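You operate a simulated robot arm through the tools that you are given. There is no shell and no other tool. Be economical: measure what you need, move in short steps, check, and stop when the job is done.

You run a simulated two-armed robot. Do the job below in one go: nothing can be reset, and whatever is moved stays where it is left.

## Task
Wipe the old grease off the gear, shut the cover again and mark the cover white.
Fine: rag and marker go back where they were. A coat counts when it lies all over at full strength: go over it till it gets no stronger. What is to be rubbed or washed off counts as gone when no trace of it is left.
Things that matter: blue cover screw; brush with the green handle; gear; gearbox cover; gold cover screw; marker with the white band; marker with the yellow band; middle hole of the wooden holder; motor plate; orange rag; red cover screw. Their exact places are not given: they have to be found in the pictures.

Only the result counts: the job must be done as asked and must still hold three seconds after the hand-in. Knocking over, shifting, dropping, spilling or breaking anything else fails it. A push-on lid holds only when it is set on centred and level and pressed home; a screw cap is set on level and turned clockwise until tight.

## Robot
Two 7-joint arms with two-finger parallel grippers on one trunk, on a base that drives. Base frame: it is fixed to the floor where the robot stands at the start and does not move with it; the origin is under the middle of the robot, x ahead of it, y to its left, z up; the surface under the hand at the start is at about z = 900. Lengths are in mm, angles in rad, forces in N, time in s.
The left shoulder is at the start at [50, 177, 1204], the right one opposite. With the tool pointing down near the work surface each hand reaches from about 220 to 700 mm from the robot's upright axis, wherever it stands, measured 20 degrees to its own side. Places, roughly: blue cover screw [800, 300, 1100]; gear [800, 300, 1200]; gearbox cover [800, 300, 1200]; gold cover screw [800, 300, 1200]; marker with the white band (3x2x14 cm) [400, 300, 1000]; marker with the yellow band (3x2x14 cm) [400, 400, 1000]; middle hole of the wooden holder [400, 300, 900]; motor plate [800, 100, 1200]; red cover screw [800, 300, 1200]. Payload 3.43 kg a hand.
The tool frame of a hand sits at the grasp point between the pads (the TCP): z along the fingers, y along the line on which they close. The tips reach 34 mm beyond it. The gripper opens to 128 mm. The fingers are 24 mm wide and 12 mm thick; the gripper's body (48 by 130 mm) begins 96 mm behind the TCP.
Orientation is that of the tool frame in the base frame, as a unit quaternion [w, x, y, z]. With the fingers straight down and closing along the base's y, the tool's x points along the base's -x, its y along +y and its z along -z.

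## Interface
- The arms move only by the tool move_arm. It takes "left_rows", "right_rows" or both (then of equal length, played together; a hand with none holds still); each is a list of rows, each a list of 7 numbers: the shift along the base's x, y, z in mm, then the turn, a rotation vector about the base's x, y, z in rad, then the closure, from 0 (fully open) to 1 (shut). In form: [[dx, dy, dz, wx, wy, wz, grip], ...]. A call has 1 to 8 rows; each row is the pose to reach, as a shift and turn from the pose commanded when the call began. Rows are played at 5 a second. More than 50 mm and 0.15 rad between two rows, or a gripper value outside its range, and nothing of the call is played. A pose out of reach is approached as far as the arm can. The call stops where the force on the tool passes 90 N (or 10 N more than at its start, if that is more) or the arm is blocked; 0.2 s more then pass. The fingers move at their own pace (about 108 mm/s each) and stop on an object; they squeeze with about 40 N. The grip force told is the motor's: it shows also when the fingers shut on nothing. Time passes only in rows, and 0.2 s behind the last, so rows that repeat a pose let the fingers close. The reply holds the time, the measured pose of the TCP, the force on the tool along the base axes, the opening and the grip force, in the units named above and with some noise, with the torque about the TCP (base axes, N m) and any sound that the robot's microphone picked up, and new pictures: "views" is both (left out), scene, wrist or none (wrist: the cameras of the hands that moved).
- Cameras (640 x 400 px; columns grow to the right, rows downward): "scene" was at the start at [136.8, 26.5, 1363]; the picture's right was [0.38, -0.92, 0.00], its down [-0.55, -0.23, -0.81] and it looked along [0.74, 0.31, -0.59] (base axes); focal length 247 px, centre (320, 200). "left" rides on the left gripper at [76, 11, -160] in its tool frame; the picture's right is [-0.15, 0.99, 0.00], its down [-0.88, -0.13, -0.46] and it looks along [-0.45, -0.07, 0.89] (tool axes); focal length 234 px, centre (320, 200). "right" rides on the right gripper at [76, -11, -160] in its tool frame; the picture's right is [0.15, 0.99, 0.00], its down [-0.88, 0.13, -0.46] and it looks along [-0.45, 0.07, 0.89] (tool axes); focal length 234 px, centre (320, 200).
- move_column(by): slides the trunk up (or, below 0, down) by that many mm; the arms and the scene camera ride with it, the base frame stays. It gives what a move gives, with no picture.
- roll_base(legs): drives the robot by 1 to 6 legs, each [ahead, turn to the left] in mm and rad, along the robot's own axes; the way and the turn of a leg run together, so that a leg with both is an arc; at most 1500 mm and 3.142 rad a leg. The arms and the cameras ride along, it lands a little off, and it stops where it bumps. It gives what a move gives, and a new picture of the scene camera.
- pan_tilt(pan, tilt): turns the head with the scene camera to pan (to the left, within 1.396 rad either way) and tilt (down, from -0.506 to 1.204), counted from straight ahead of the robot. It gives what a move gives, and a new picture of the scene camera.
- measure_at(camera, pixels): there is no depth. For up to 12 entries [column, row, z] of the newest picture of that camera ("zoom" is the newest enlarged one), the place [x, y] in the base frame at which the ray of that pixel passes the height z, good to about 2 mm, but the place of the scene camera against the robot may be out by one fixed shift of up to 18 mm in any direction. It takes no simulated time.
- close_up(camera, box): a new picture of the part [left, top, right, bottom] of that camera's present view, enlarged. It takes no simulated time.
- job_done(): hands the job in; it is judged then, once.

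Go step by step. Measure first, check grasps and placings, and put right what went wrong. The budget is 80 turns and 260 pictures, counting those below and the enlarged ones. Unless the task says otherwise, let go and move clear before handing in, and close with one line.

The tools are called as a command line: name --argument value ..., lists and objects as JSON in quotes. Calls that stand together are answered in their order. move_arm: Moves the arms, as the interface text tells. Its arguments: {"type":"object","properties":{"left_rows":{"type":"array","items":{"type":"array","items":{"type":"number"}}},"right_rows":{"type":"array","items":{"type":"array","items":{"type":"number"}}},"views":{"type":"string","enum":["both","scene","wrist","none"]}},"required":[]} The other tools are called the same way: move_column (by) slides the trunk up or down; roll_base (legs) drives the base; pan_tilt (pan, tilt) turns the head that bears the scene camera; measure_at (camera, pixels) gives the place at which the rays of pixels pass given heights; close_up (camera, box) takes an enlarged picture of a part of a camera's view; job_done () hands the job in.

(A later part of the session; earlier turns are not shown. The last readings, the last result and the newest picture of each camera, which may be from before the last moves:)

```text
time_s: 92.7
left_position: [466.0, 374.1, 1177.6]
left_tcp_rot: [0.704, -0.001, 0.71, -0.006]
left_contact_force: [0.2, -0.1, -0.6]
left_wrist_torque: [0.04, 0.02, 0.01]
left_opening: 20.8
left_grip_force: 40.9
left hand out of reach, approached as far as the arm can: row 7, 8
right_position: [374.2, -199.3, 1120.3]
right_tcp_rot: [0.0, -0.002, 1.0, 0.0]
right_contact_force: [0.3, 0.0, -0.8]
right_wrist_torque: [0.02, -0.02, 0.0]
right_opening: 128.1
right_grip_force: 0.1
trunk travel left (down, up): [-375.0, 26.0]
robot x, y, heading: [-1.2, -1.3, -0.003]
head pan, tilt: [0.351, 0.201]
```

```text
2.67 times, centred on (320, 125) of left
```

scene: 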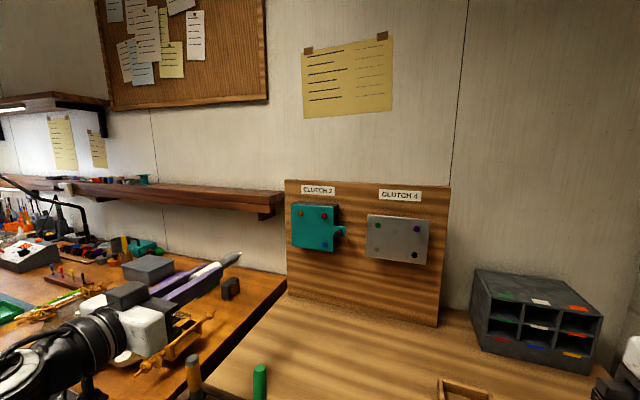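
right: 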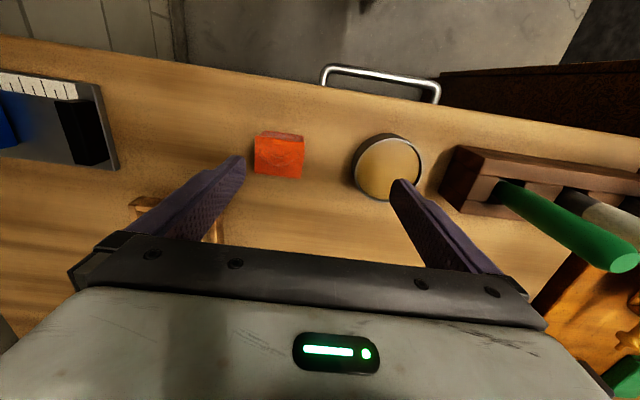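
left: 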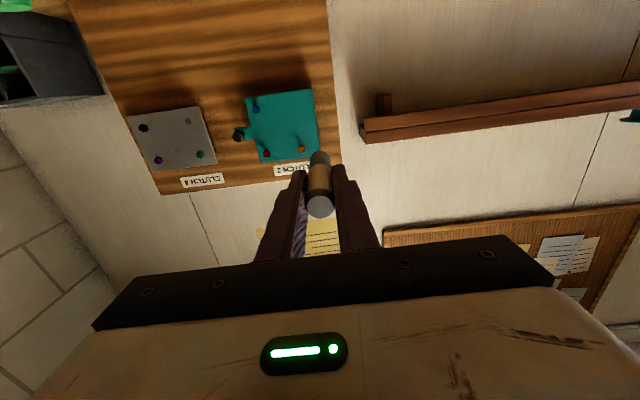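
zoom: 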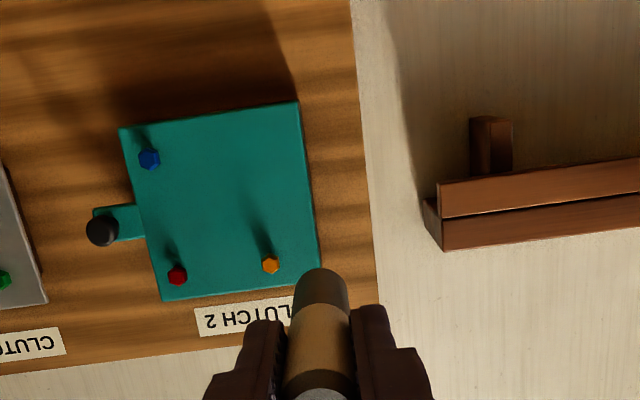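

The marker has a tapered nib pointing forward. I'll move up in front of the cover's middle and then touch.

move_arm --left_rows '[[35, -15, 0, 0, 0, 0, 1], [70, -30, 0, 0, 0, 0, 1], [105, -45, 0, 0, 0, 0, 1], [140, -60, 0, 0, 0, 0, 1], [175, -70, 0, 0, 0, 0, 1], [204, -77, -2, 0, 0, 0, 1], [204, -77, -2, 0, 0, 0, 1]]' --views "both"

close_up --camera "scene" --box '[270, 180, 350, 260]'

close_up --camera "left" --box '[220, 20, 460, 170]'

```text
time_s: 94.2
left_position: [670.5, 298.0, 1176.4]
left_tcp_rot: [0.704, -0.002, 0.71, -0.003]
left_contact_force: [-0.4, -0.4, 0.8]
left_wrist_torque: [-0.01, -0.02, -0.02]
left_opening: 20.5
left_grip_force: 40.0
right_position: [374.6, -200.0, 1120.5]
right_tcp_rot: [0.001, -0.002, 1.0, 0.0]
right_contact_force: [0.3, -0.8, 0.0]
right_wrist_torque: [-0.01, -0.01, 0.0]
right_opening: 127.8
right_grip_force: 0.0
trunk travel left (down, up): [-375.0, 26.0]
robot x, y, heading: [-1.9, -4.3, -0.002]
head pan, tilt: [0.351, 0.201]
```

scene: 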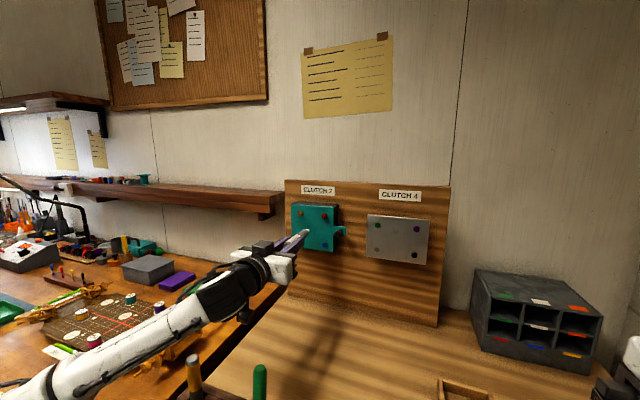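
left: 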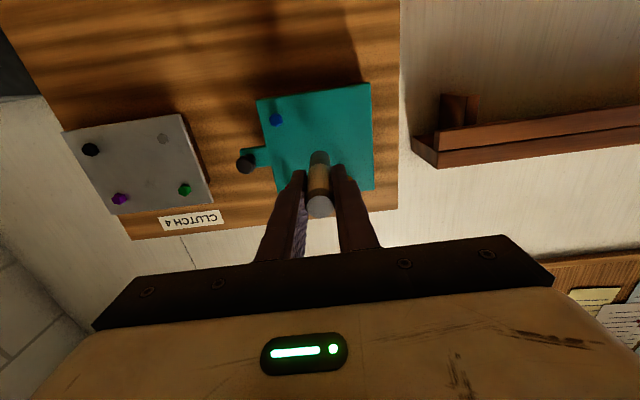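

```text
5.00 times, centred on (310, 220) of scene
```

zoom: 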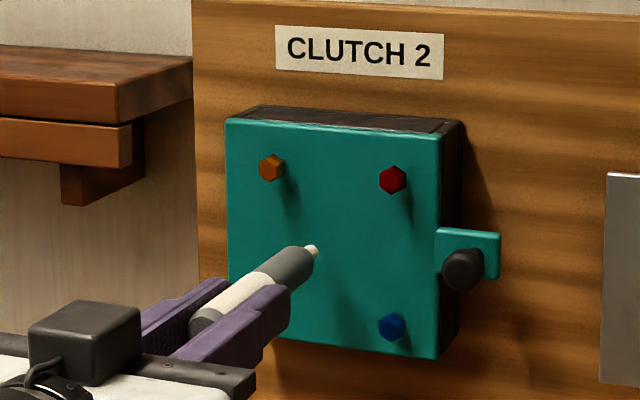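

```text
2.67 times, centred on (340, 95) of left
```

zoom: 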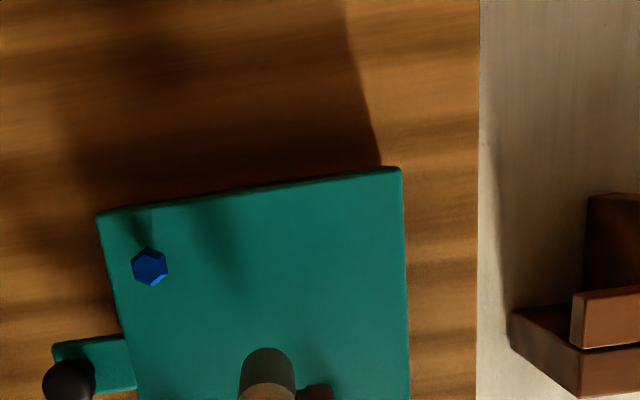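

The white nib is seen at zoom (312,250). I'll advance to contact and make a short test stroke.

move_arm --left_rows '[[8, 0, 0, 0, 0, 0, 1], [16, 0, 0, 0, 0, 0, 1], [20, 0, 0, 0, 0, 0, 1], [20, 0, 0, 0, 0, 0, 1]]' --views "none"

move_arm --left_rows '[[2, 0, 0, 0, 0, 0, 1], [4, 0, 0, 0, 0, 0, 1], [4, 0, 0, 0, 0, 0, 1]]' --views "scene"

close_up --camera "scene" --box '[270, 180, 350, 260]'

```text
time_s: 95.2
left_position: [688.6, 298.4, 1175.5]
left_tcp_rot: [0.704, -0.003, 0.71, -0.003]
left_contact_force: [0.5, 0.5, 0.0]
left_wrist_torque: [-0.01, 0.0, 0.05]
left_opening: 19.6
left_grip_force: 40.1
right_position: [375.1, -200.6, 1120.1]
right_tcp_rot: [0.001, -0.002, 1.0, 0.0]
right_contact_force: [0.3, 1.2, 0.2]
right_wrist_torque: [0.0, 0.0, 0.01]
right_opening: 127.9
right_grip_force: 0.0
trunk travel left (down, up): [-375.0, 26.0]
robot x, y, heading: [1.4, -1.1, 0.001]
head pan, tilt: [0.351, 0.201]
```

```text
time_s: 96.0
left_position: [692.4, 299.6, 1177.2]
left_tcp_rot: [0.705, -0.001, 0.709, -0.004]
left_contact_force: [-0.6, 0.4, -0.5]
left_wrist_torque: [0.0, 0.01, -0.02]
left_opening: 18.9
left_grip_force: 39.5
right_position: [375.6, -200.0, 1120.8]
right_tcp_rot: [0.0, -0.001, 1.0, 0.0]
right_contact_force: [-0.3, -0.7, 0.3]
right_wrist_torque: [0.02, 0.02, 0.0]
right_opening: 128.2
right_grip_force: 0.1
trunk travel left (down, up): [-375.0, 26.0]
robot x, y, heading: [1.8, -0.7, 0.002]
head pan, tilt: [0.351, 0.201]
```

scene: 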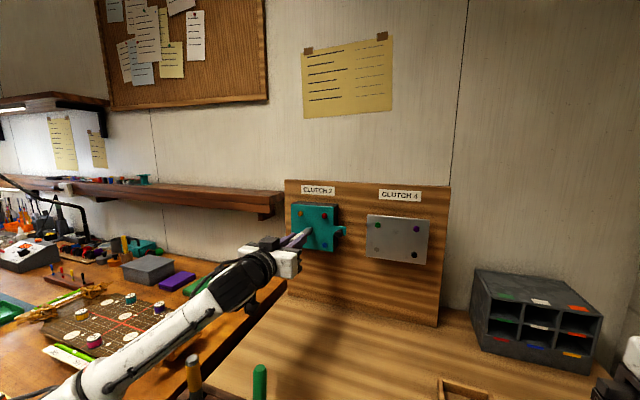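

```text
5.00 times, centred on (310, 220) of scene
```

zoom: 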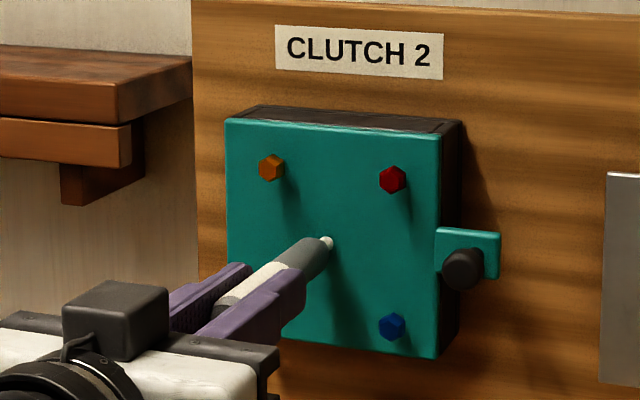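

No contact yet, but the grip opening shrank to 18.9 mm. I'll look at the marker in the fingers before going on.

move_arm --left_rows '[[0, 0, 0, 0, 0, 0, 1], [0, 0, 0, 0, 0, 0, 1]]' --views "wrist"

close_up --camera "left" --box '[240, 110, 400, 230]'

```text
time_s: 96.7
left_position: [693.4, 298.5, 1175.6]
left_tcp_rot: [0.704, -0.002, 0.71, -0.003]
left_contact_force: [-0.4, 0.4, -1.0]
left_wrist_torque: [-0.03, -0.01, 0.03]
left_opening: 18.4
left_grip_force: 39.8
right_position: [375.0, -199.9, 1120.2]
right_tcp_rot: [0.0, -0.002, 1.0, 0.0]
right_contact_force: [-0.4, 0.3, 0.7]
right_wrist_torque: [-0.01, -0.02, 0.0]
right_opening: 128.2
right_grip_force: 0.0
trunk travel left (down, up): [-375.0, 26.0]
robot x, y, heading: [-0.1, 1.0, 0.0]
head pan, tilt: [0.351, 0.201]
```

left: 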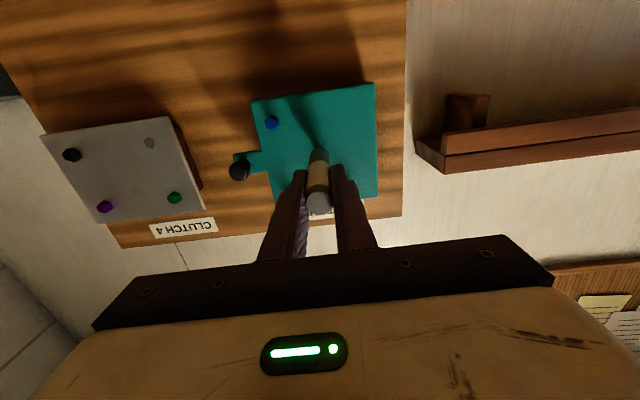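

```text
3.33 times, centred on (320, 170) of left
```

zoom: 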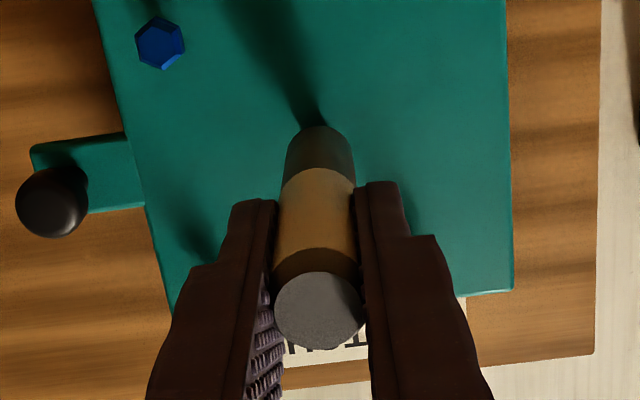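

The opening keeps drifting slightly; I'll pull back a little, wait a moment and compare to see whether the marker is settling or slipping.

move_arm --left_rows '[[-8, 0, 0, 0, 0, 0, 1], [-8, 0, 0, 0, 0, 0, 1], [-8, 0, 0, 0, 0, 0, 1]]' --views "both"

close_up --camera "left" --box '[240, 110, 400, 230]'

close_up --camera "scene" --box '[270, 190, 350, 260]'

```text
time_s: 97.5
left_position: [686.5, 298.7, 1176.3]
left_tcp_rot: [0.705, -0.002, 0.709, -0.002]
left_contact_force: [0.2, 0.5, 0.2]
left_wrist_torque: [-0.02, 0.02, 0.02]
left_opening: 18.8
left_grip_force: 39.9
right_position: [375.9, -199.3, 1120.4]
right_tcp_rot: [0.0, -0.002, 1.0, 0.0]
right_contact_force: [0.3, 0.7, 0.6]
right_wrist_torque: [-0.01, 0.01, 0.0]
right_opening: 128.1
right_grip_force: 0.1
trunk travel left (down, up): [-375.0, 26.0]
robot x, y, heading: [0.5, 0.1, 0.002]
head pan, tilt: [0.351, 0.201]
```

scene: 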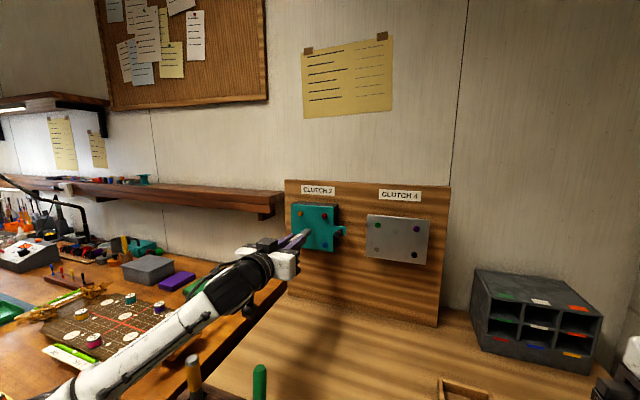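
left: 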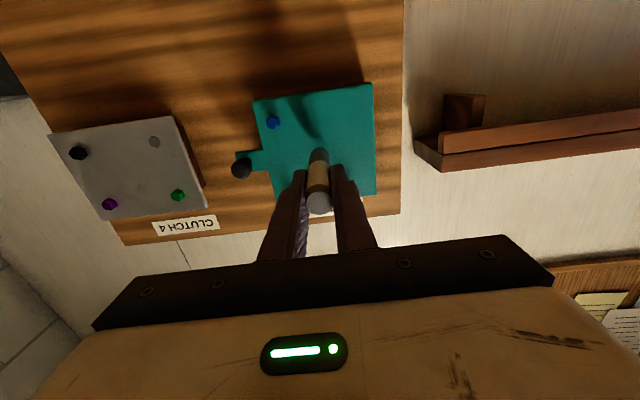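

```text
3.33 times, centred on (320, 170) of left
```

zoom: 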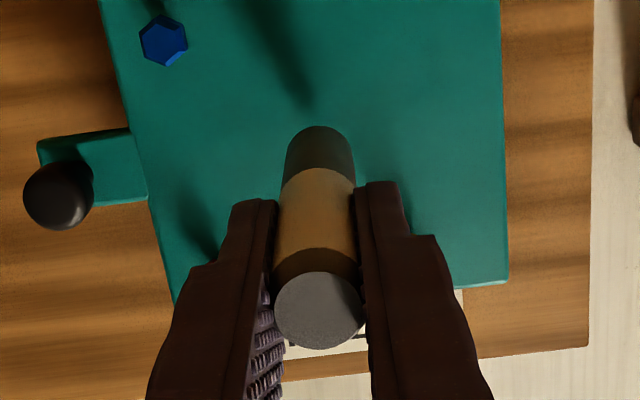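

```text
5.71 times, centred on (310, 225) of scene
```

zoom: 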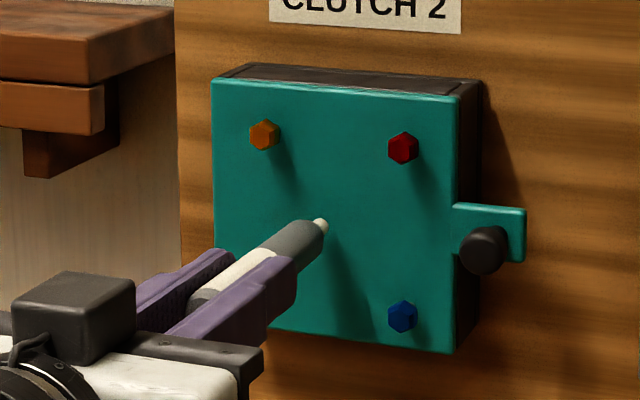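

The grip has settled (18.8 mm, same picture). I continue forward to contact.

move_arm --left_rows '[[4, 0, 0, 0, 0, 0, 1], [8, 0, 0, 0, 0, 0, 1], [11, 0, 0, 0, 0, 0, 1], [11, 0, 0, 0, 0, 0, 1]]' --views "none"

move_arm --left_rows '[[2, 0, 0, 0, 0, 0, 1], [4, 0, 0, 0, 0, 0, 1], [4, 0, 0, 0, 0, 0, 1]]' --views "scene"

close_up --camera "scene" --box '[270, 190, 350, 260]'

```text
time_s: 98.5
left_position: [693.3, 297.9, 1177.6]
left_tcp_rot: [0.705, -0.002, 0.71, -0.004]
left_contact_force: [-23.1, -0.5, -5.3]
left_wrist_torque: [0.01, 0.57, -0.06]
left_opening: 18.6
left_grip_force: 40.4
right_position: [374.3, -200.5, 1120.1]
right_tcp_rot: [0.002, -0.001, 1.0, 0.0]
right_contact_force: [1.1, 1.3, 0.4]
right_wrist_torque: [0.0, 0.01, 0.05]
right_opening: 128.1
right_grip_force: 0.0
trunk travel left (down, up): [-375.0, 26.0]
robot x, y, heading: [-4.9, -1.5, 0.002]
head pan, tilt: [0.351, 0.201]
```

```text
time_s: 99.2
left_position: [696.3, 298.6, 1179.3]
left_tcp_rot: [0.707, -0.002, 0.708, -0.003]
left_contact_force: [-30.9, -0.9, -1.5]
left_wrist_torque: [0.01, 0.37, -0.02]
left_opening: 18.5
left_grip_force: 39.9
right_position: [371.3, -199.3, 1122.3]
right_tcp_rot: [0.002, -0.002, 1.0, 0.001]
right_contact_force: [1.0, -0.1, -0.5]
right_wrist_torque: [-0.02, 0.02, 0.01]
right_opening: 128.3
right_grip_force: 0.1
trunk travel left (down, up): [-375.0, 26.0]
robot x, y, heading: [-2.0, -1.6, 0.005]
head pan, tilt: [0.351, 0.201]
```

scene: 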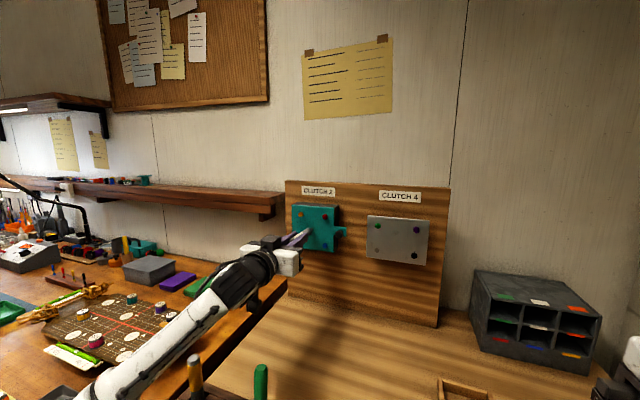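

```text
5.71 times, centred on (310, 225) of scene
```

zoom: 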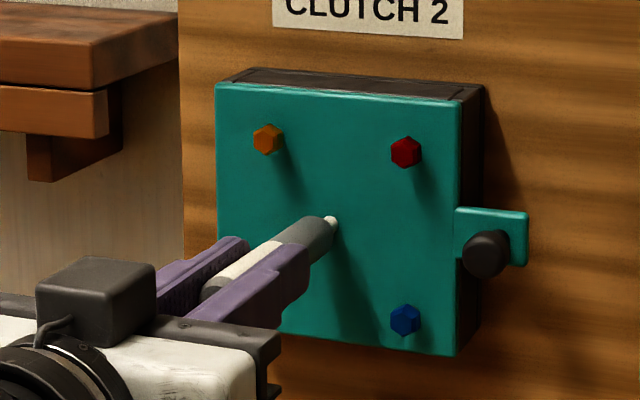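

Contact at TCP x≈693 (−31 N). I'll ease off slightly and draw a test stroke to see the mark's width.

move_arm --left_rows '[[-3, 0, 0, 0, 0, 0, 1], [-3, 8, 0, 0, 0, 0, 1], [-3, 16, 0, 0, 0, 0, 1], [-3, 24, 0, 0, 0, 0, 1], [-3, 24, -10, 0, 0, 0, 1], [-3, 24, -20, 0, 0, 0, 1], [-3, 24, -30, 0, 0, 0, 1], [-3, 24, -30, 0, 0, 0, 1]]' --views "wrist"

close_up --camera "scene" --box '[270, 190, 350, 260]'

close_up --camera "left" --box '[220, 50, 420, 210]'

```text
time_s: 101.0
left_position: [695.6, 323.1, 1146.7]
left_tcp_rot: [0.704, -0.003, 0.71, -0.004]
left_contact_force: [-9.8, 0.6, 2.5]
left_wrist_torque: [-0.02, -0.2, 0.06]
left_opening: 18.3
left_grip_force: 40.1
right_position: [373.8, -199.6, 1120.4]
right_tcp_rot: [0.001, -0.002, 1.0, 0.0]
right_contact_force: [0.2, 0.1, -0.7]
right_wrist_torque: [-0.03, 0.0, -0.02]
right_opening: 128.0
right_grip_force: 0.0
trunk travel left (down, up): [-375.0, 26.0]
robot x, y, heading: [-1.6, -2.7, -0.001]
head pan, tilt: [0.351, 0.201]
```

left: 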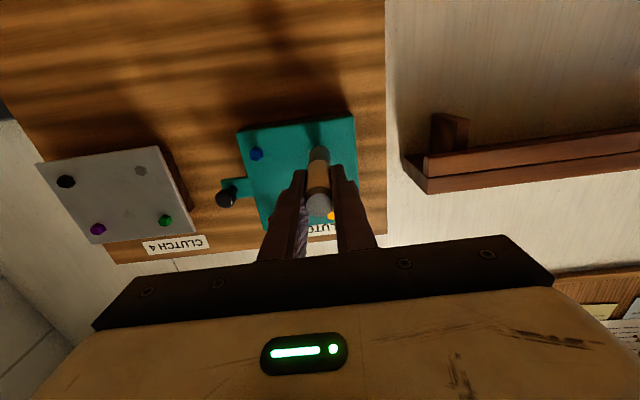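

```text
5.71 times, centred on (310, 225) of scene
```

zoom: 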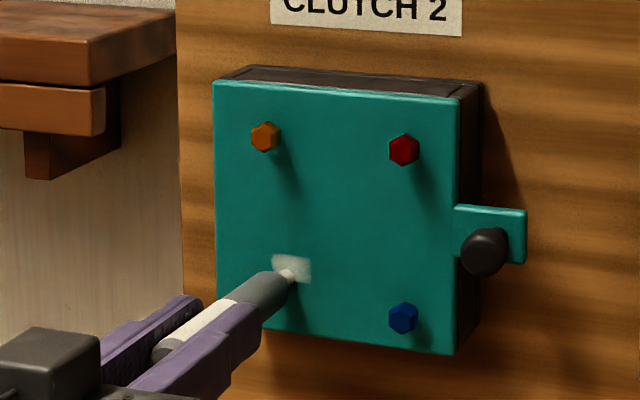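

```text
2.50 times, centred on (320, 130) of left
```

zoom: 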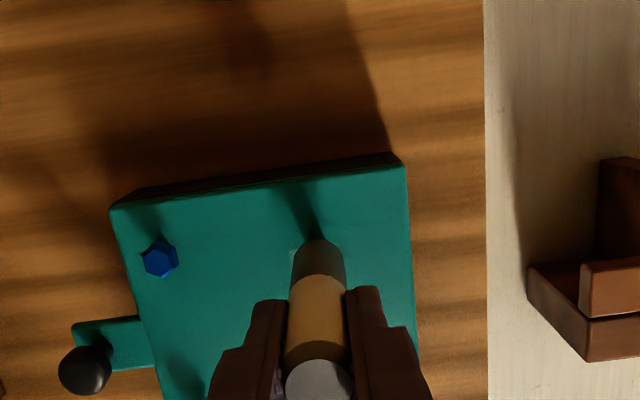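

A pale rectangular patch appeared only near the latest nib place (zoom 292,268), so the coat builds up with rubbing. I'll rub slowly over this patch to learn how the coat grows.

move_arm --left_rows '[[0, 5, 0, 0, 0, 0, 1], [0, 10, 0, 0, 0, 0, 1], [0, 15, 0, 0, 0, 0, 1], [0, 20, 0, 0, 0, 0, 1], [0, 15, 0, 0, 0, 0, 1], [0, 10, 0, 0, 0, 0, 1], [0, 5, 0, 0, 0, 0, 1], [0, 0, 0, 0, 0, 0, 1]]' --views "none"

close_up --camera "scene" --box '[290, 200, 340, 260]'

```text
time_s: 102.8
left_position: [697.2, 323.8, 1148.1]
left_tcp_rot: [0.705, -0.003, 0.709, -0.002]
left_contact_force: [-10.0, 2.3, -0.2]
left_wrist_torque: [0.01, 0.05, 0.38]
left_opening: 18.5
left_grip_force: 40.2
right_position: [374.0, -199.2, 1121.0]
right_tcp_rot: [0.0, -0.002, 1.0, 0.0]
right_contact_force: [0.6, -0.1, -0.5]
right_wrist_torque: [-0.02, 0.0, 0.02]
right_opening: 127.8
right_grip_force: 0.0
trunk travel left (down, up): [-375.0, 26.0]
robot x, y, heading: [-0.0, -3.1, 0.005]
head pan, tilt: [0.351, 0.201]
```

```text
6.67 times, centred on (315, 230) of scene
```

zoom: 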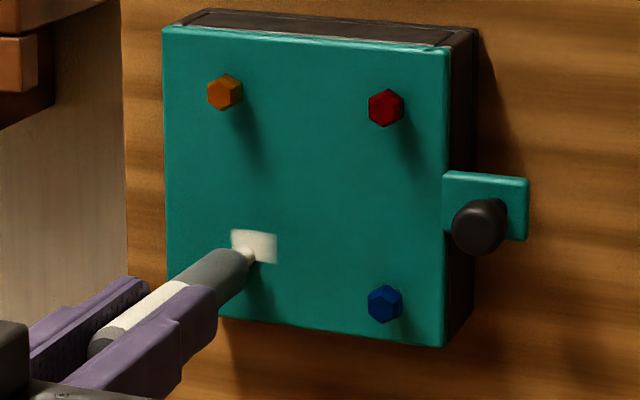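

The patch is a fixed ~21×15 mm field (zoom 232–277 × 230–263), getting more solid; strokes outside left nothing. I'll rub all over that field with small serpentine strokes.

move_arm --left_rows '[[0, 7, -2, 0, 0, 0, 1], [0, -3, -2, 0, 0, 0, 1], [0, -12, -2, 0, 0, 0, 1], [0, -12, 3, 0, 0, 0, 1], [0, -3, 3, 0, 0, 0, 1], [0, 7, 3, 0, 0, 0, 1], [0, 7, 7, 0, 0, 0, 1], [0, -3, 7, 0, 0, 0, 1]]' --views "none"

close_up --camera "scene" --box '[290, 200, 340, 260]'

move_arm --left_rows '[[0, -9, 0, 0, 0, 0, 1], [0, -9, 5, 0, 0, 0, 1], [0, 0, 5, 0, 0, 0, 1], [0, 10, 5, 0, 0, 0, 1], [0, 10, 0, 0, 0, 0, 1], [0, 0, -3, 0, 0, 0, 1], [0, -9, -3, 0, 0, 0, 1], [0, 0, -6, 0, 0, 0, 1]]' --views "none"

close_up --camera "scene" --box '[290, 200, 340, 260]'

```text
time_s: 104.7
left_position: [696.9, 321.0, 1153.7]
left_tcp_rot: [0.705, -0.002, 0.709, -0.002]
left_contact_force: [-6.6, 2.6, 0.4]
left_wrist_torque: [-0.01, 0.0, 0.26]
left_opening: 18.4
left_grip_force: 40.2
right_position: [374.7, -200.7, 1121.2]
right_tcp_rot: [0.0, -0.002, 1.0, 0.0]
right_contact_force: [0.7, -0.3, -0.5]
right_wrist_torque: [0.01, -0.02, 0.03]
right_opening: 128.1
right_grip_force: 0.0
trunk travel left (down, up): [-375.0, 26.0]
robot x, y, heading: [-0.9, -1.0, 0.004]
head pan, tilt: [0.351, 0.201]
```

```text
6.67 times, centred on (315, 230) of scene
```

zoom: 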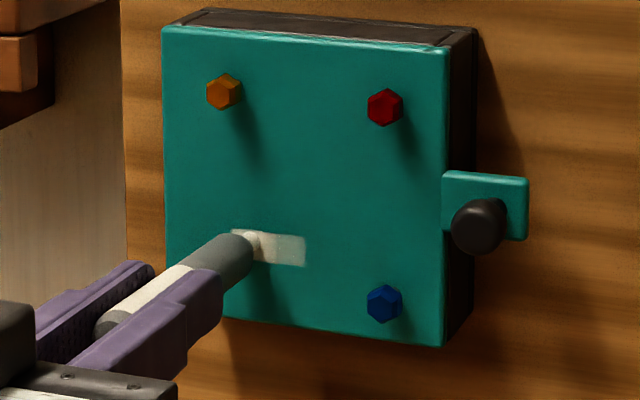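

```text
time_s: 106.5
left_position: [696.9, 318.4, 1148.6]
left_tcp_rot: [0.705, -0.002, 0.709, -0.004]
left_contact_force: [-6.4, -1.0, 0.6]
left_wrist_torque: [0.01, -0.02, -0.24]
left_opening: 18.5
left_grip_force: 40.6
right_position: [374.7, -199.5, 1120.9]
right_tcp_rot: [0.001, -0.001, 1.0, 0.0]
right_contact_force: [-1.1, 0.1, 0.1]
right_wrist_torque: [-0.01, -0.01, -0.02]
right_opening: 127.9
right_grip_force: 0.0
trunk travel left (down, up): [-375.0, 26.0]
robot x, y, heading: [0.6, -1.6, -0.001]
head pan, tilt: [0.351, 0.201]
```

```text
6.67 times, centred on (315, 230) of scene
```

zoom: 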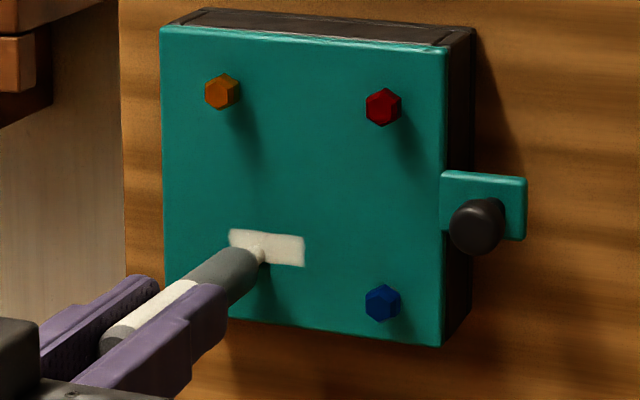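

Now it's clear: the coat field is a strip (z≈1137–1152) starting at left y≈331, and the mark extends right as I rub there. I'll stroke along to the right, staying clear of the blue screw.

move_arm --left_rows '[[0, -6, 2, 0, 0, 0, 1], [0, -12, 3, 0, 0, 0, 1], [0, -18, 3, 0, 0, 0, 1], [0, -24, 3, 0, 0, 0, 1], [0, -30, 3, 0, 0, 0, 1], [0, -36, 3, 0, 0, 0, 1], [0, -40, 3, 0, 0, 0, 1], [0, -44, 3, 0, 0, 0, 1]]' --views "none"

close_up --camera "scene" --box '[290, 200, 340, 260]'

move_arm --left_rows '[[0, 6, 0, 0, 0, 0, 1], [0, 12, 0, 0, 0, 0, 1], [0, 18, 0, 0, 0, 0, 1], [0, 24, 0, 0, 0, 0, 1], [0, 30, 0, 0, 0, 0, 1], [0, 36, 0, 0, 0, 0, 1], [0, 42, 0, 0, 0, 0, 1], [0, 48, 0, 0, 0, 0, 1]]' --views "wrist"

close_up --camera "scene" --box '[290, 200, 340, 260]'

```text
time_s: 108.2
left_position: [697.7, 275.1, 1151.2]
left_tcp_rot: [0.705, -0.002, 0.71, -0.004]
left_contact_force: [-6.9, 0.9, -0.5]
left_wrist_torque: [0.04, -0.01, 0.21]
left_opening: 18.4
left_grip_force: 40.1
right_position: [374.5, -199.3, 1120.2]
right_tcp_rot: [0.0, -0.002, 1.0, 0.0]
right_contact_force: [0.3, 0.4, -0.8]
right_wrist_torque: [-0.02, 0.01, 0.04]
right_opening: 128.0
right_grip_force: 0.0
trunk travel left (down, up): [-375.0, 26.0]
robot x, y, heading: [0.2, 0.2, 0.002]
head pan, tilt: [0.351, 0.201]
```

```text
6.67 times, centred on (315, 230) of scene
```

zoom: 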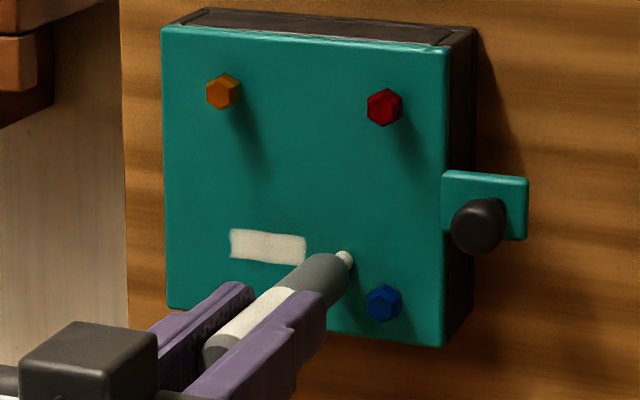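

```text
time_s: 110.0
left_position: [695.8, 323.6, 1151.9]
left_tcp_rot: [0.704, -0.001, 0.71, -0.004]
left_contact_force: [-6.7, -1.1, 0.3]
left_wrist_torque: [-0.05, 0.01, -0.22]
left_opening: 18.5
left_grip_force: 39.3
right_position: [374.5, -199.8, 1121.2]
right_tcp_rot: [0.0, -0.001, 1.0, 0.002]
right_contact_force: [0.4, 0.8, 0.8]
right_wrist_torque: [0.01, 0.02, -0.01]
right_opening: 128.1
right_grip_force: 0.0
trunk travel left (down, up): [-375.0, 26.0]
robot x, y, heading: [-1.9, -2.6, 0.004]
head pan, tilt: [0.351, 0.201]
```

left: 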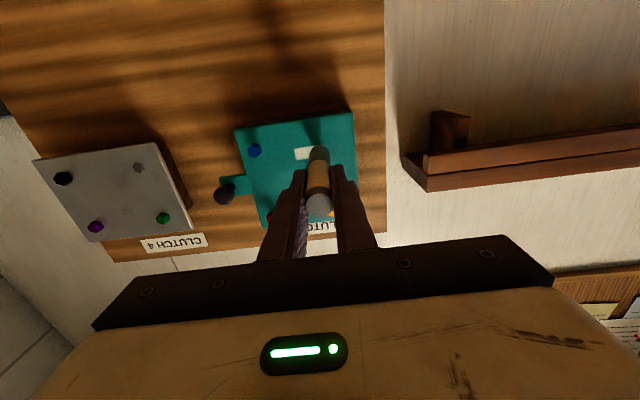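

```text
6.67 times, centred on (315, 230) of scene
```

zoom: 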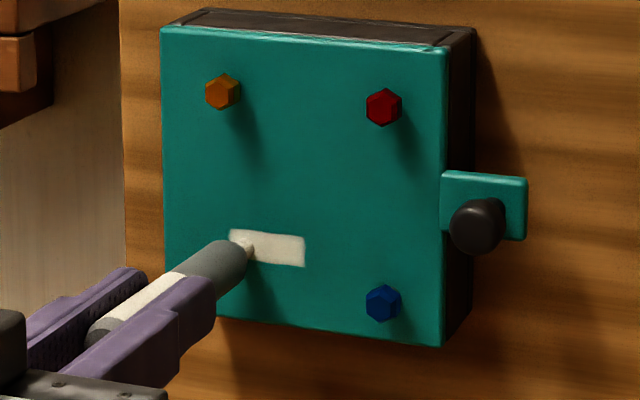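

The field is 35×15 mm (zoom 230–305) and fully bounded; no more appears beyond. I'll go over it a few more times evenly for full strength, then back away and inspect.

move_arm --left_rows '[[0, 6, 4, 0, 0, 0, 1], [0, -5, 4, 0, 0, 0, 1], [0, -15, 4, 0, 0, 0, 1], [0, -23, 4, 0, 0, 0, 1], [0, -23, 0, 0, 0, 0, 1], [0, -13, 0, 0, 0, 0, 1], [0, -3, 0, 0, 0, 0, 1], [0, 6, 0, 0, 0, 0, 1]]' --views "none"

move_arm --left_rows '[[0, 0, -4, 0, 0, 0, 1], [0, -10, -4, 0, 0, 0, 1], [0, -20, -4, 0, 0, 0, 1], [0, -29, -4, 0, 0, 0, 1], [0, -29, 1, 0, 0, 0, 1], [0, -20, 1, 0, 0, 0, 1], [0, -10, 1, 0, 0, 0, 1], [0, 0, 1, 0, 0, 0, 1]]' --views "none"

move_arm --left_rows '[[-20, 0, 0, 0, 0, 0, 1], [-60, 0, 10, 0, 0, 0, 1], [-100, 10, 20, 0, 0, 0, 1], [-140, 20, 25, 0, 0, 0, 1], [-180, 35, 25, 0, 0, 0, 1], [-180, 35, 25, 0, 0, 0, 1]]' --views "both"

close_up --camera "scene" --box '[296, 220, 340, 250]'

close_up --camera "left" --box '[220, 60, 380, 180]'

```text
time_s: 111.8
left_position: [696.0, 329.0, 1150.0]
left_tcp_rot: [0.705, -0.002, 0.71, -0.003]
left_contact_force: [-6.6, -1.9, 0.0]
left_wrist_torque: [0.0, 0.03, -0.2]
left_opening: 18.7
left_grip_force: 39.7
right_position: [374.6, -199.1, 1121.5]
right_tcp_rot: [0.001, -0.002, 1.0, 0.001]
right_contact_force: [-0.1, -1.1, -0.2]
right_wrist_torque: [0.02, 0.0, -0.01]
right_opening: 127.9
right_grip_force: 0.0
trunk travel left (down, up): [-375.0, 26.0]
robot x, y, heading: [-4.1, -2.2, 0.003]
head pan, tilt: [0.351, 0.201]
```

```text
time_s: 113.7
left_position: [697.3, 328.8, 1152.4]
left_tcp_rot: [0.705, -0.002, 0.709, -0.003]
left_contact_force: [-9.2, -3.3, -1.0]
left_wrist_torque: [0.04, 0.04, -0.27]
left_opening: 18.6
left_grip_force: 39.6
right_position: [375.1, -199.3, 1120.9]
right_tcp_rot: [0.001, -0.001, 1.0, 0.001]
right_contact_force: [0.1, -0.8, -0.1]
right_wrist_torque: [0.03, -0.02, 0.03]
right_opening: 128.0
right_grip_force: 0.1
trunk travel left (down, up): [-375.0, 26.0]
robot x, y, heading: [-1.1, 4.3, 0.002]
head pan, tilt: [0.351, 0.201]
```

```text
time_s: 115.0
left_position: [518.0, 364.1, 1175.1]
left_tcp_rot: [0.704, -0.001, 0.71, -0.004]
left_contact_force: [0.3, 0.1, -0.3]
left_wrist_torque: [0.03, 0.03, -0.02]
left_opening: 18.3
left_grip_force: 40.3
right_position: [376.0, -200.3, 1119.7]
right_tcp_rot: [0.001, -0.001, 1.0, 0.0]
right_contact_force: [0.3, 0.0, -0.2]
right_wrist_torque: [0.0, -0.02, 0.02]
right_opening: 128.1
right_grip_force: 0.0
trunk travel left (down, up): [-375.0, 26.0]
robot x, y, heading: [-0.8, -3.1, -0.004]
head pan, tilt: [0.351, 0.201]
```

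scene: 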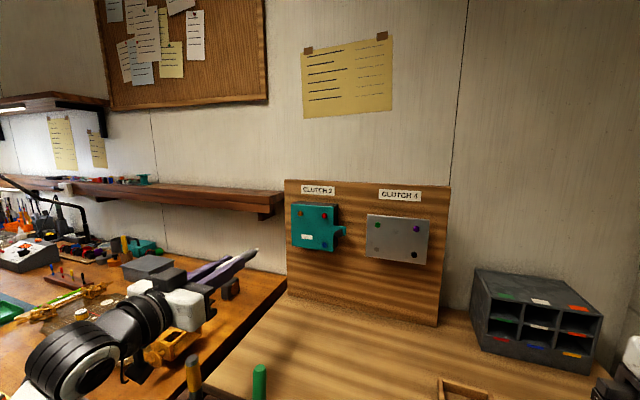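
left: 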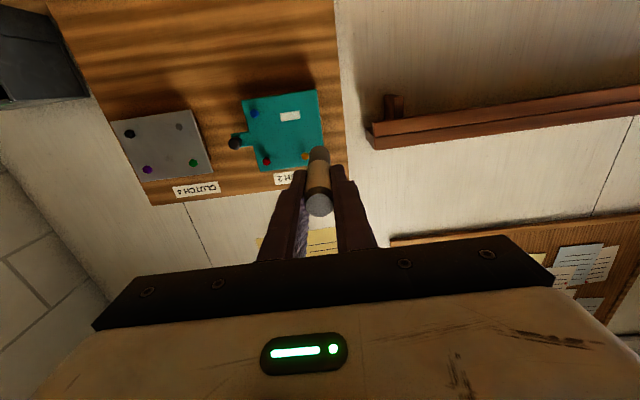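

```text
13.33 times, centred on (318, 235) of scene
```

zoom: 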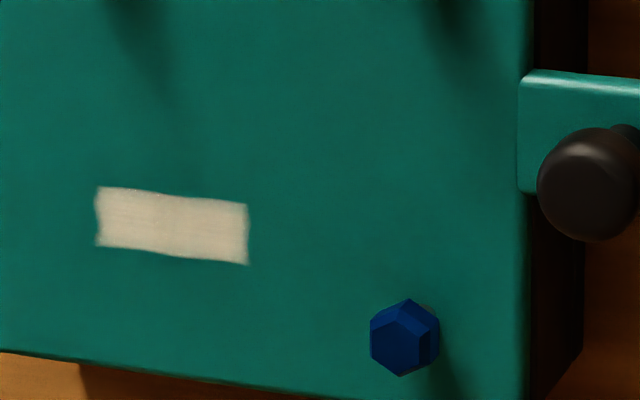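

```text
3.33 times, centred on (300, 120) of left
```

zoom: 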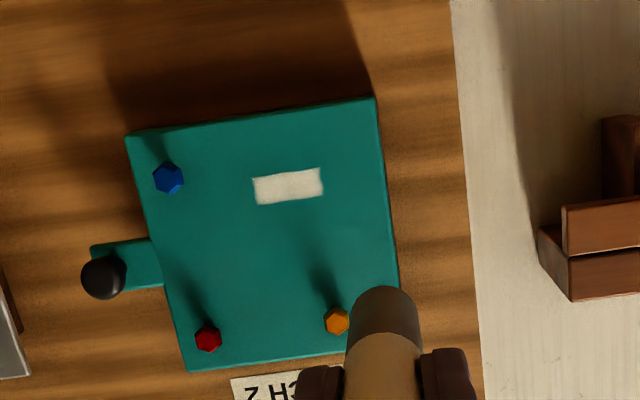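

The mark is an even, solid white field. Now I bring the marker back: pitch down along the known path above the holder's middle hole.

move_arm --left_rows '[[-25, 2, 2, 0, 0, 0, 1], [-47, 4, 4, 0, 0, 0, 1], [-47, 4, 12, 0, 0.15, 0, 1], [-47, 4, 22, 0, 0.3, 0, 1], [-47, -6, 32, 0, 0.45, 0, 1], [-47, -16, 42, 0, 0.6, 0, 1], [-47, -26, 44, 0, 0.75, 0, 1], [-47, -36, 44, 0, 0.9, 0, 1]]' --views "none"

move_arm --left_rows '[[0, -10, 0, 0, 0.15, 0, 1], [0, -18, 0, 0, 0.3, 0, 1], [-10, -18, 0, 0, 0.43, 0, 1], [-20, -18, 0, 0, 0.56, 0, 1], [-30, -18, -5, 0, 0.67, 0, 1], [-41, -18, -10, 0, 0.67, 0, 1], [-41, -18, -10, 0, 0.67, 0, 1]]' --views "none"

pan_tilt --pan 0.6 --tilt 0.6

close_up --camera "left" --box '[220, 80, 420, 230]'

```text
time_s: 116.8
left_position: [470.9, 328.5, 1219.8]
left_tcp_rot: [0.323, -0.004, 0.946, -0.001]
left_contact_force: [0.5, -0.1, -1.0]
left_wrist_torque: [0.0, 0.03, -0.01]
left_opening: 18.6
left_grip_force: 40.3
right_position: [375.8, -200.5, 1120.9]
right_tcp_rot: [0.0, -0.001, 1.0, 0.001]
right_contact_force: [-1.5, 0.0, -0.3]
right_wrist_torque: [0.03, -0.05, -0.02]
right_opening: 128.2
right_grip_force: 0.0
trunk travel left (down, up): [-375.0, 26.0]
robot x, y, heading: [-1.3, -4.1, 0.003]
head pan, tilt: [0.351, 0.201]
```

```text
time_s: 118.5
left_position: [429.5, 310.9, 1210.0]
left_tcp_rot: [-0.004, -0.004, 1.0, 0.0]
left_contact_force: [-0.2, -0.2, -0.7]
left_wrist_torque: [-0.02, 0.02, 0.03]
left_opening: 18.6
left_grip_force: 40.1
right_position: [375.7, -199.7, 1120.8]
right_tcp_rot: [-0.001, -0.001, 1.0, 0.0]
right_contact_force: [0.7, 0.8, 0.2]
right_wrist_torque: [-0.01, 0.01, 0.0]
right_opening: 127.8
right_grip_force: 0.1
trunk travel left (down, up): [-375.0, 26.0]
robot x, y, heading: [-1.9, -1.8, 0.005]
head pan, tilt: [0.351, 0.201]
```

```text
time_s: 119.3
left_position: [429.3, 309.4, 1209.7]
left_tcp_rot: [-0.003, -0.003, 1.0, 0.001]
left_contact_force: [0.5, 0.2, -1.1]
left_wrist_torque: [-0.01, 0.01, -0.03]
left_opening: 18.3
left_grip_force: 40.6
right_position: [375.8, -199.2, 1120.9]
right_tcp_rot: [-0.001, -0.002, 1.0, 0.0]
right_contact_force: [0.2, -0.1, -0.2]
right_wrist_torque: [-0.03, 0.01, -0.04]
right_opening: 127.8
right_grip_force: 0.1
trunk travel left (down, up): [-375.0, 26.0]
robot x, y, heading: [-0.6, -0.8, 0.001]
head pan, tilt: [0.6, 0.6]
```

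scene: 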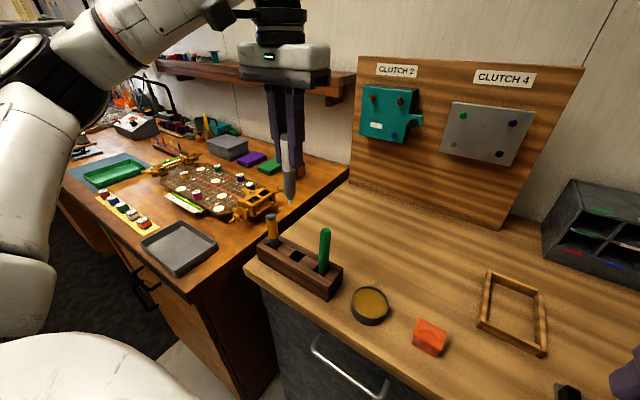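

```text
2.67 times, centred on (320, 155) of left
```

zoom: 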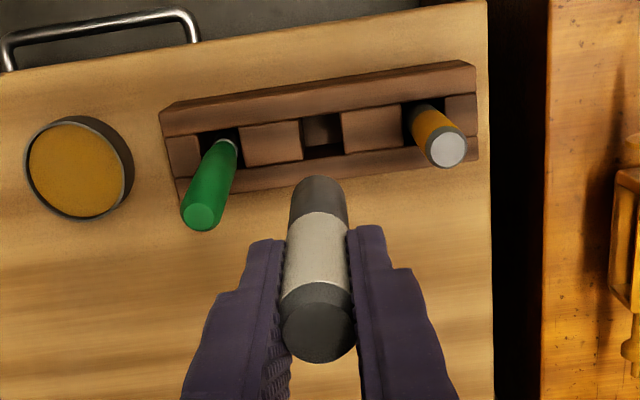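

The middle hole is free (zoom 322,140). I'll enlarge the marker in the scene view to check its tilt.

close_up --camera "scene" --box '[230, 70, 350, 220]'

measure_at --camera "left" --pixels '[[319, 204, 1236], [320, 145, 1145], [320, 155, 1145]]'

```text
2.67 times, centred on (290, 145) of scene
```

zoom: 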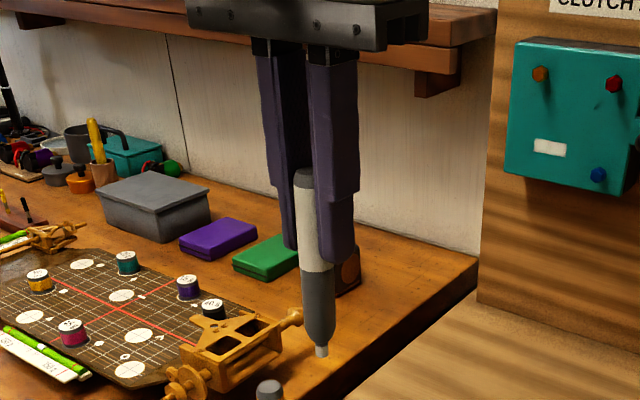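

```text
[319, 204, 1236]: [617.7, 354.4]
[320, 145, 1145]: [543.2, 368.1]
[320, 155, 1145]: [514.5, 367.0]
```

The marker hangs parallel to the fingers but seems shifted slightly toward the robot. I'll measure nib and hole in the same scene picture to get their relative places.

close_up --camera "scene" --box '[250, 190, 350, 290]'

measure_at --camera "scene" --pixels '[[290.4, 202, 1096.5], [290.4, 202, 1090], [284, 134, 1236], [297, 257, 945]]'

```text
4.00 times, centred on (300, 240) of scene
```

zoom: 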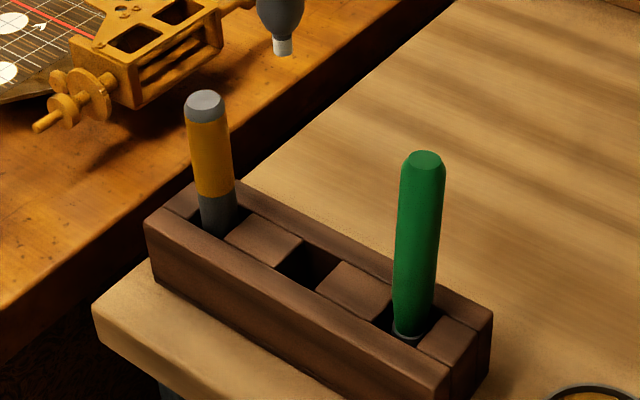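

```text
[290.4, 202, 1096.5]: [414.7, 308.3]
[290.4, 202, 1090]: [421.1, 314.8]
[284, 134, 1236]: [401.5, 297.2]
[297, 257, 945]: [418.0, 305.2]
```

measure_at --camera "scene" --pixels '[[271, 215, 1037], [326.3, 229.5, 1034], [284, 136.7, 1236], [290.4, 202, 1096.5], [296.75, 257, 945], [296.75, 257, 940]]'

move_arm --left_rows '[[0, 0, -30, 0, 0, 0, 1], [0, 0, -70, 0, 0, 0, 1], [0, 0, -80, 0, 0, 0, 1], [0, 0, -80, 0, 0, 0, 1]]' --views "both"

close_up --camera "scene" --box '[250, 170, 350, 290]'

close_up --camera "left" --box '[220, 100, 420, 225]'

```text
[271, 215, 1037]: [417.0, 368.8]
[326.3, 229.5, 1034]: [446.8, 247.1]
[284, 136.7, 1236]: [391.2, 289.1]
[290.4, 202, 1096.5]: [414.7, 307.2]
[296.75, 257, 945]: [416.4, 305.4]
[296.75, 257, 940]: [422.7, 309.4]
```

```text
time_s: 120.3
left_position: [429.9, 310.0, 1129.9]
left_tcp_rot: [-0.004, -0.004, 1.0, -0.001]
left_contact_force: [0.6, -0.4, -0.9]
left_wrist_torque: [0.02, 0.0, -0.04]
left_opening: 18.4
left_grip_force: 40.1
right_position: [376.0, -200.2, 1120.3]
right_tcp_rot: [0.0, -0.002, 1.0, 0.0]
right_contact_force: [-0.3, 0.3, -0.6]
right_wrist_torque: [0.04, 0.02, 0.0]
right_opening: 128.3
right_grip_force: 0.0
trunk travel left (down, up): [-375.0, 26.0]
robot x, y, heading: [-1.1, -3.9, 0.0]
head pan, tilt: [0.6, 0.6]
```

scene: 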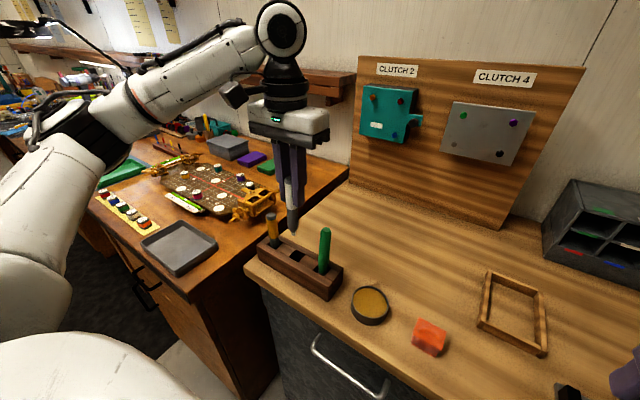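
left: 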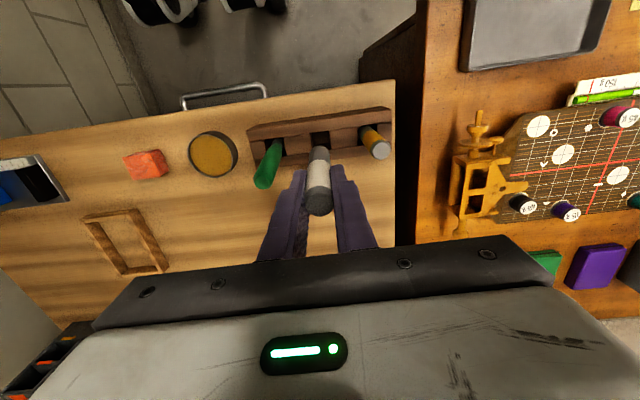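

```text
3.33 times, centred on (300, 230) of scene
```

zoom: 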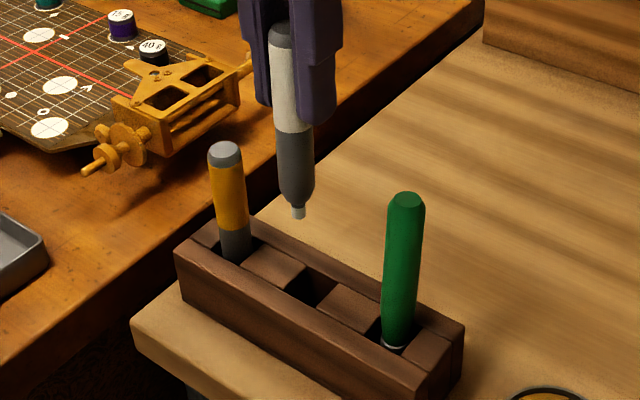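

```text
3.20 times, centred on (320, 162) of left
```

zoom: 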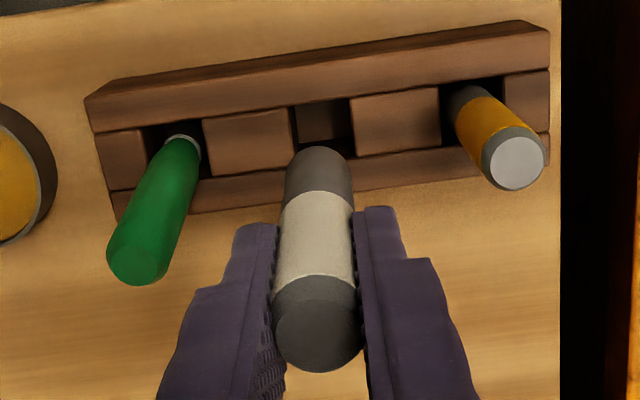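

measure_at --camera "scene" --pixels '[[293.5, 234.5, 1016.5], [289, 180, 1156], [271.5, 216, 1037], [296.5, 256.8, 945]]'

measure_at --camera "left" --pixels '[[319, 202, 1156], [319, 200, 1156], [304, 200, 1156], [332, 200, 1156], [319, 162, 1050], [319, 145, 945], [315, 130, 945]]'

```text
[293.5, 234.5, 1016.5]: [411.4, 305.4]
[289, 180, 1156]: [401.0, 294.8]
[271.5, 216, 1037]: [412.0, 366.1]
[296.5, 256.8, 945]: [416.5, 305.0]
```

```text
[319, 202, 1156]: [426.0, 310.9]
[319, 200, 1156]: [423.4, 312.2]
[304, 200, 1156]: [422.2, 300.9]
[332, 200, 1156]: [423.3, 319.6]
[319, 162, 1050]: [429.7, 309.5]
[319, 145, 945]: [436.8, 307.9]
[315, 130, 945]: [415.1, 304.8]
```

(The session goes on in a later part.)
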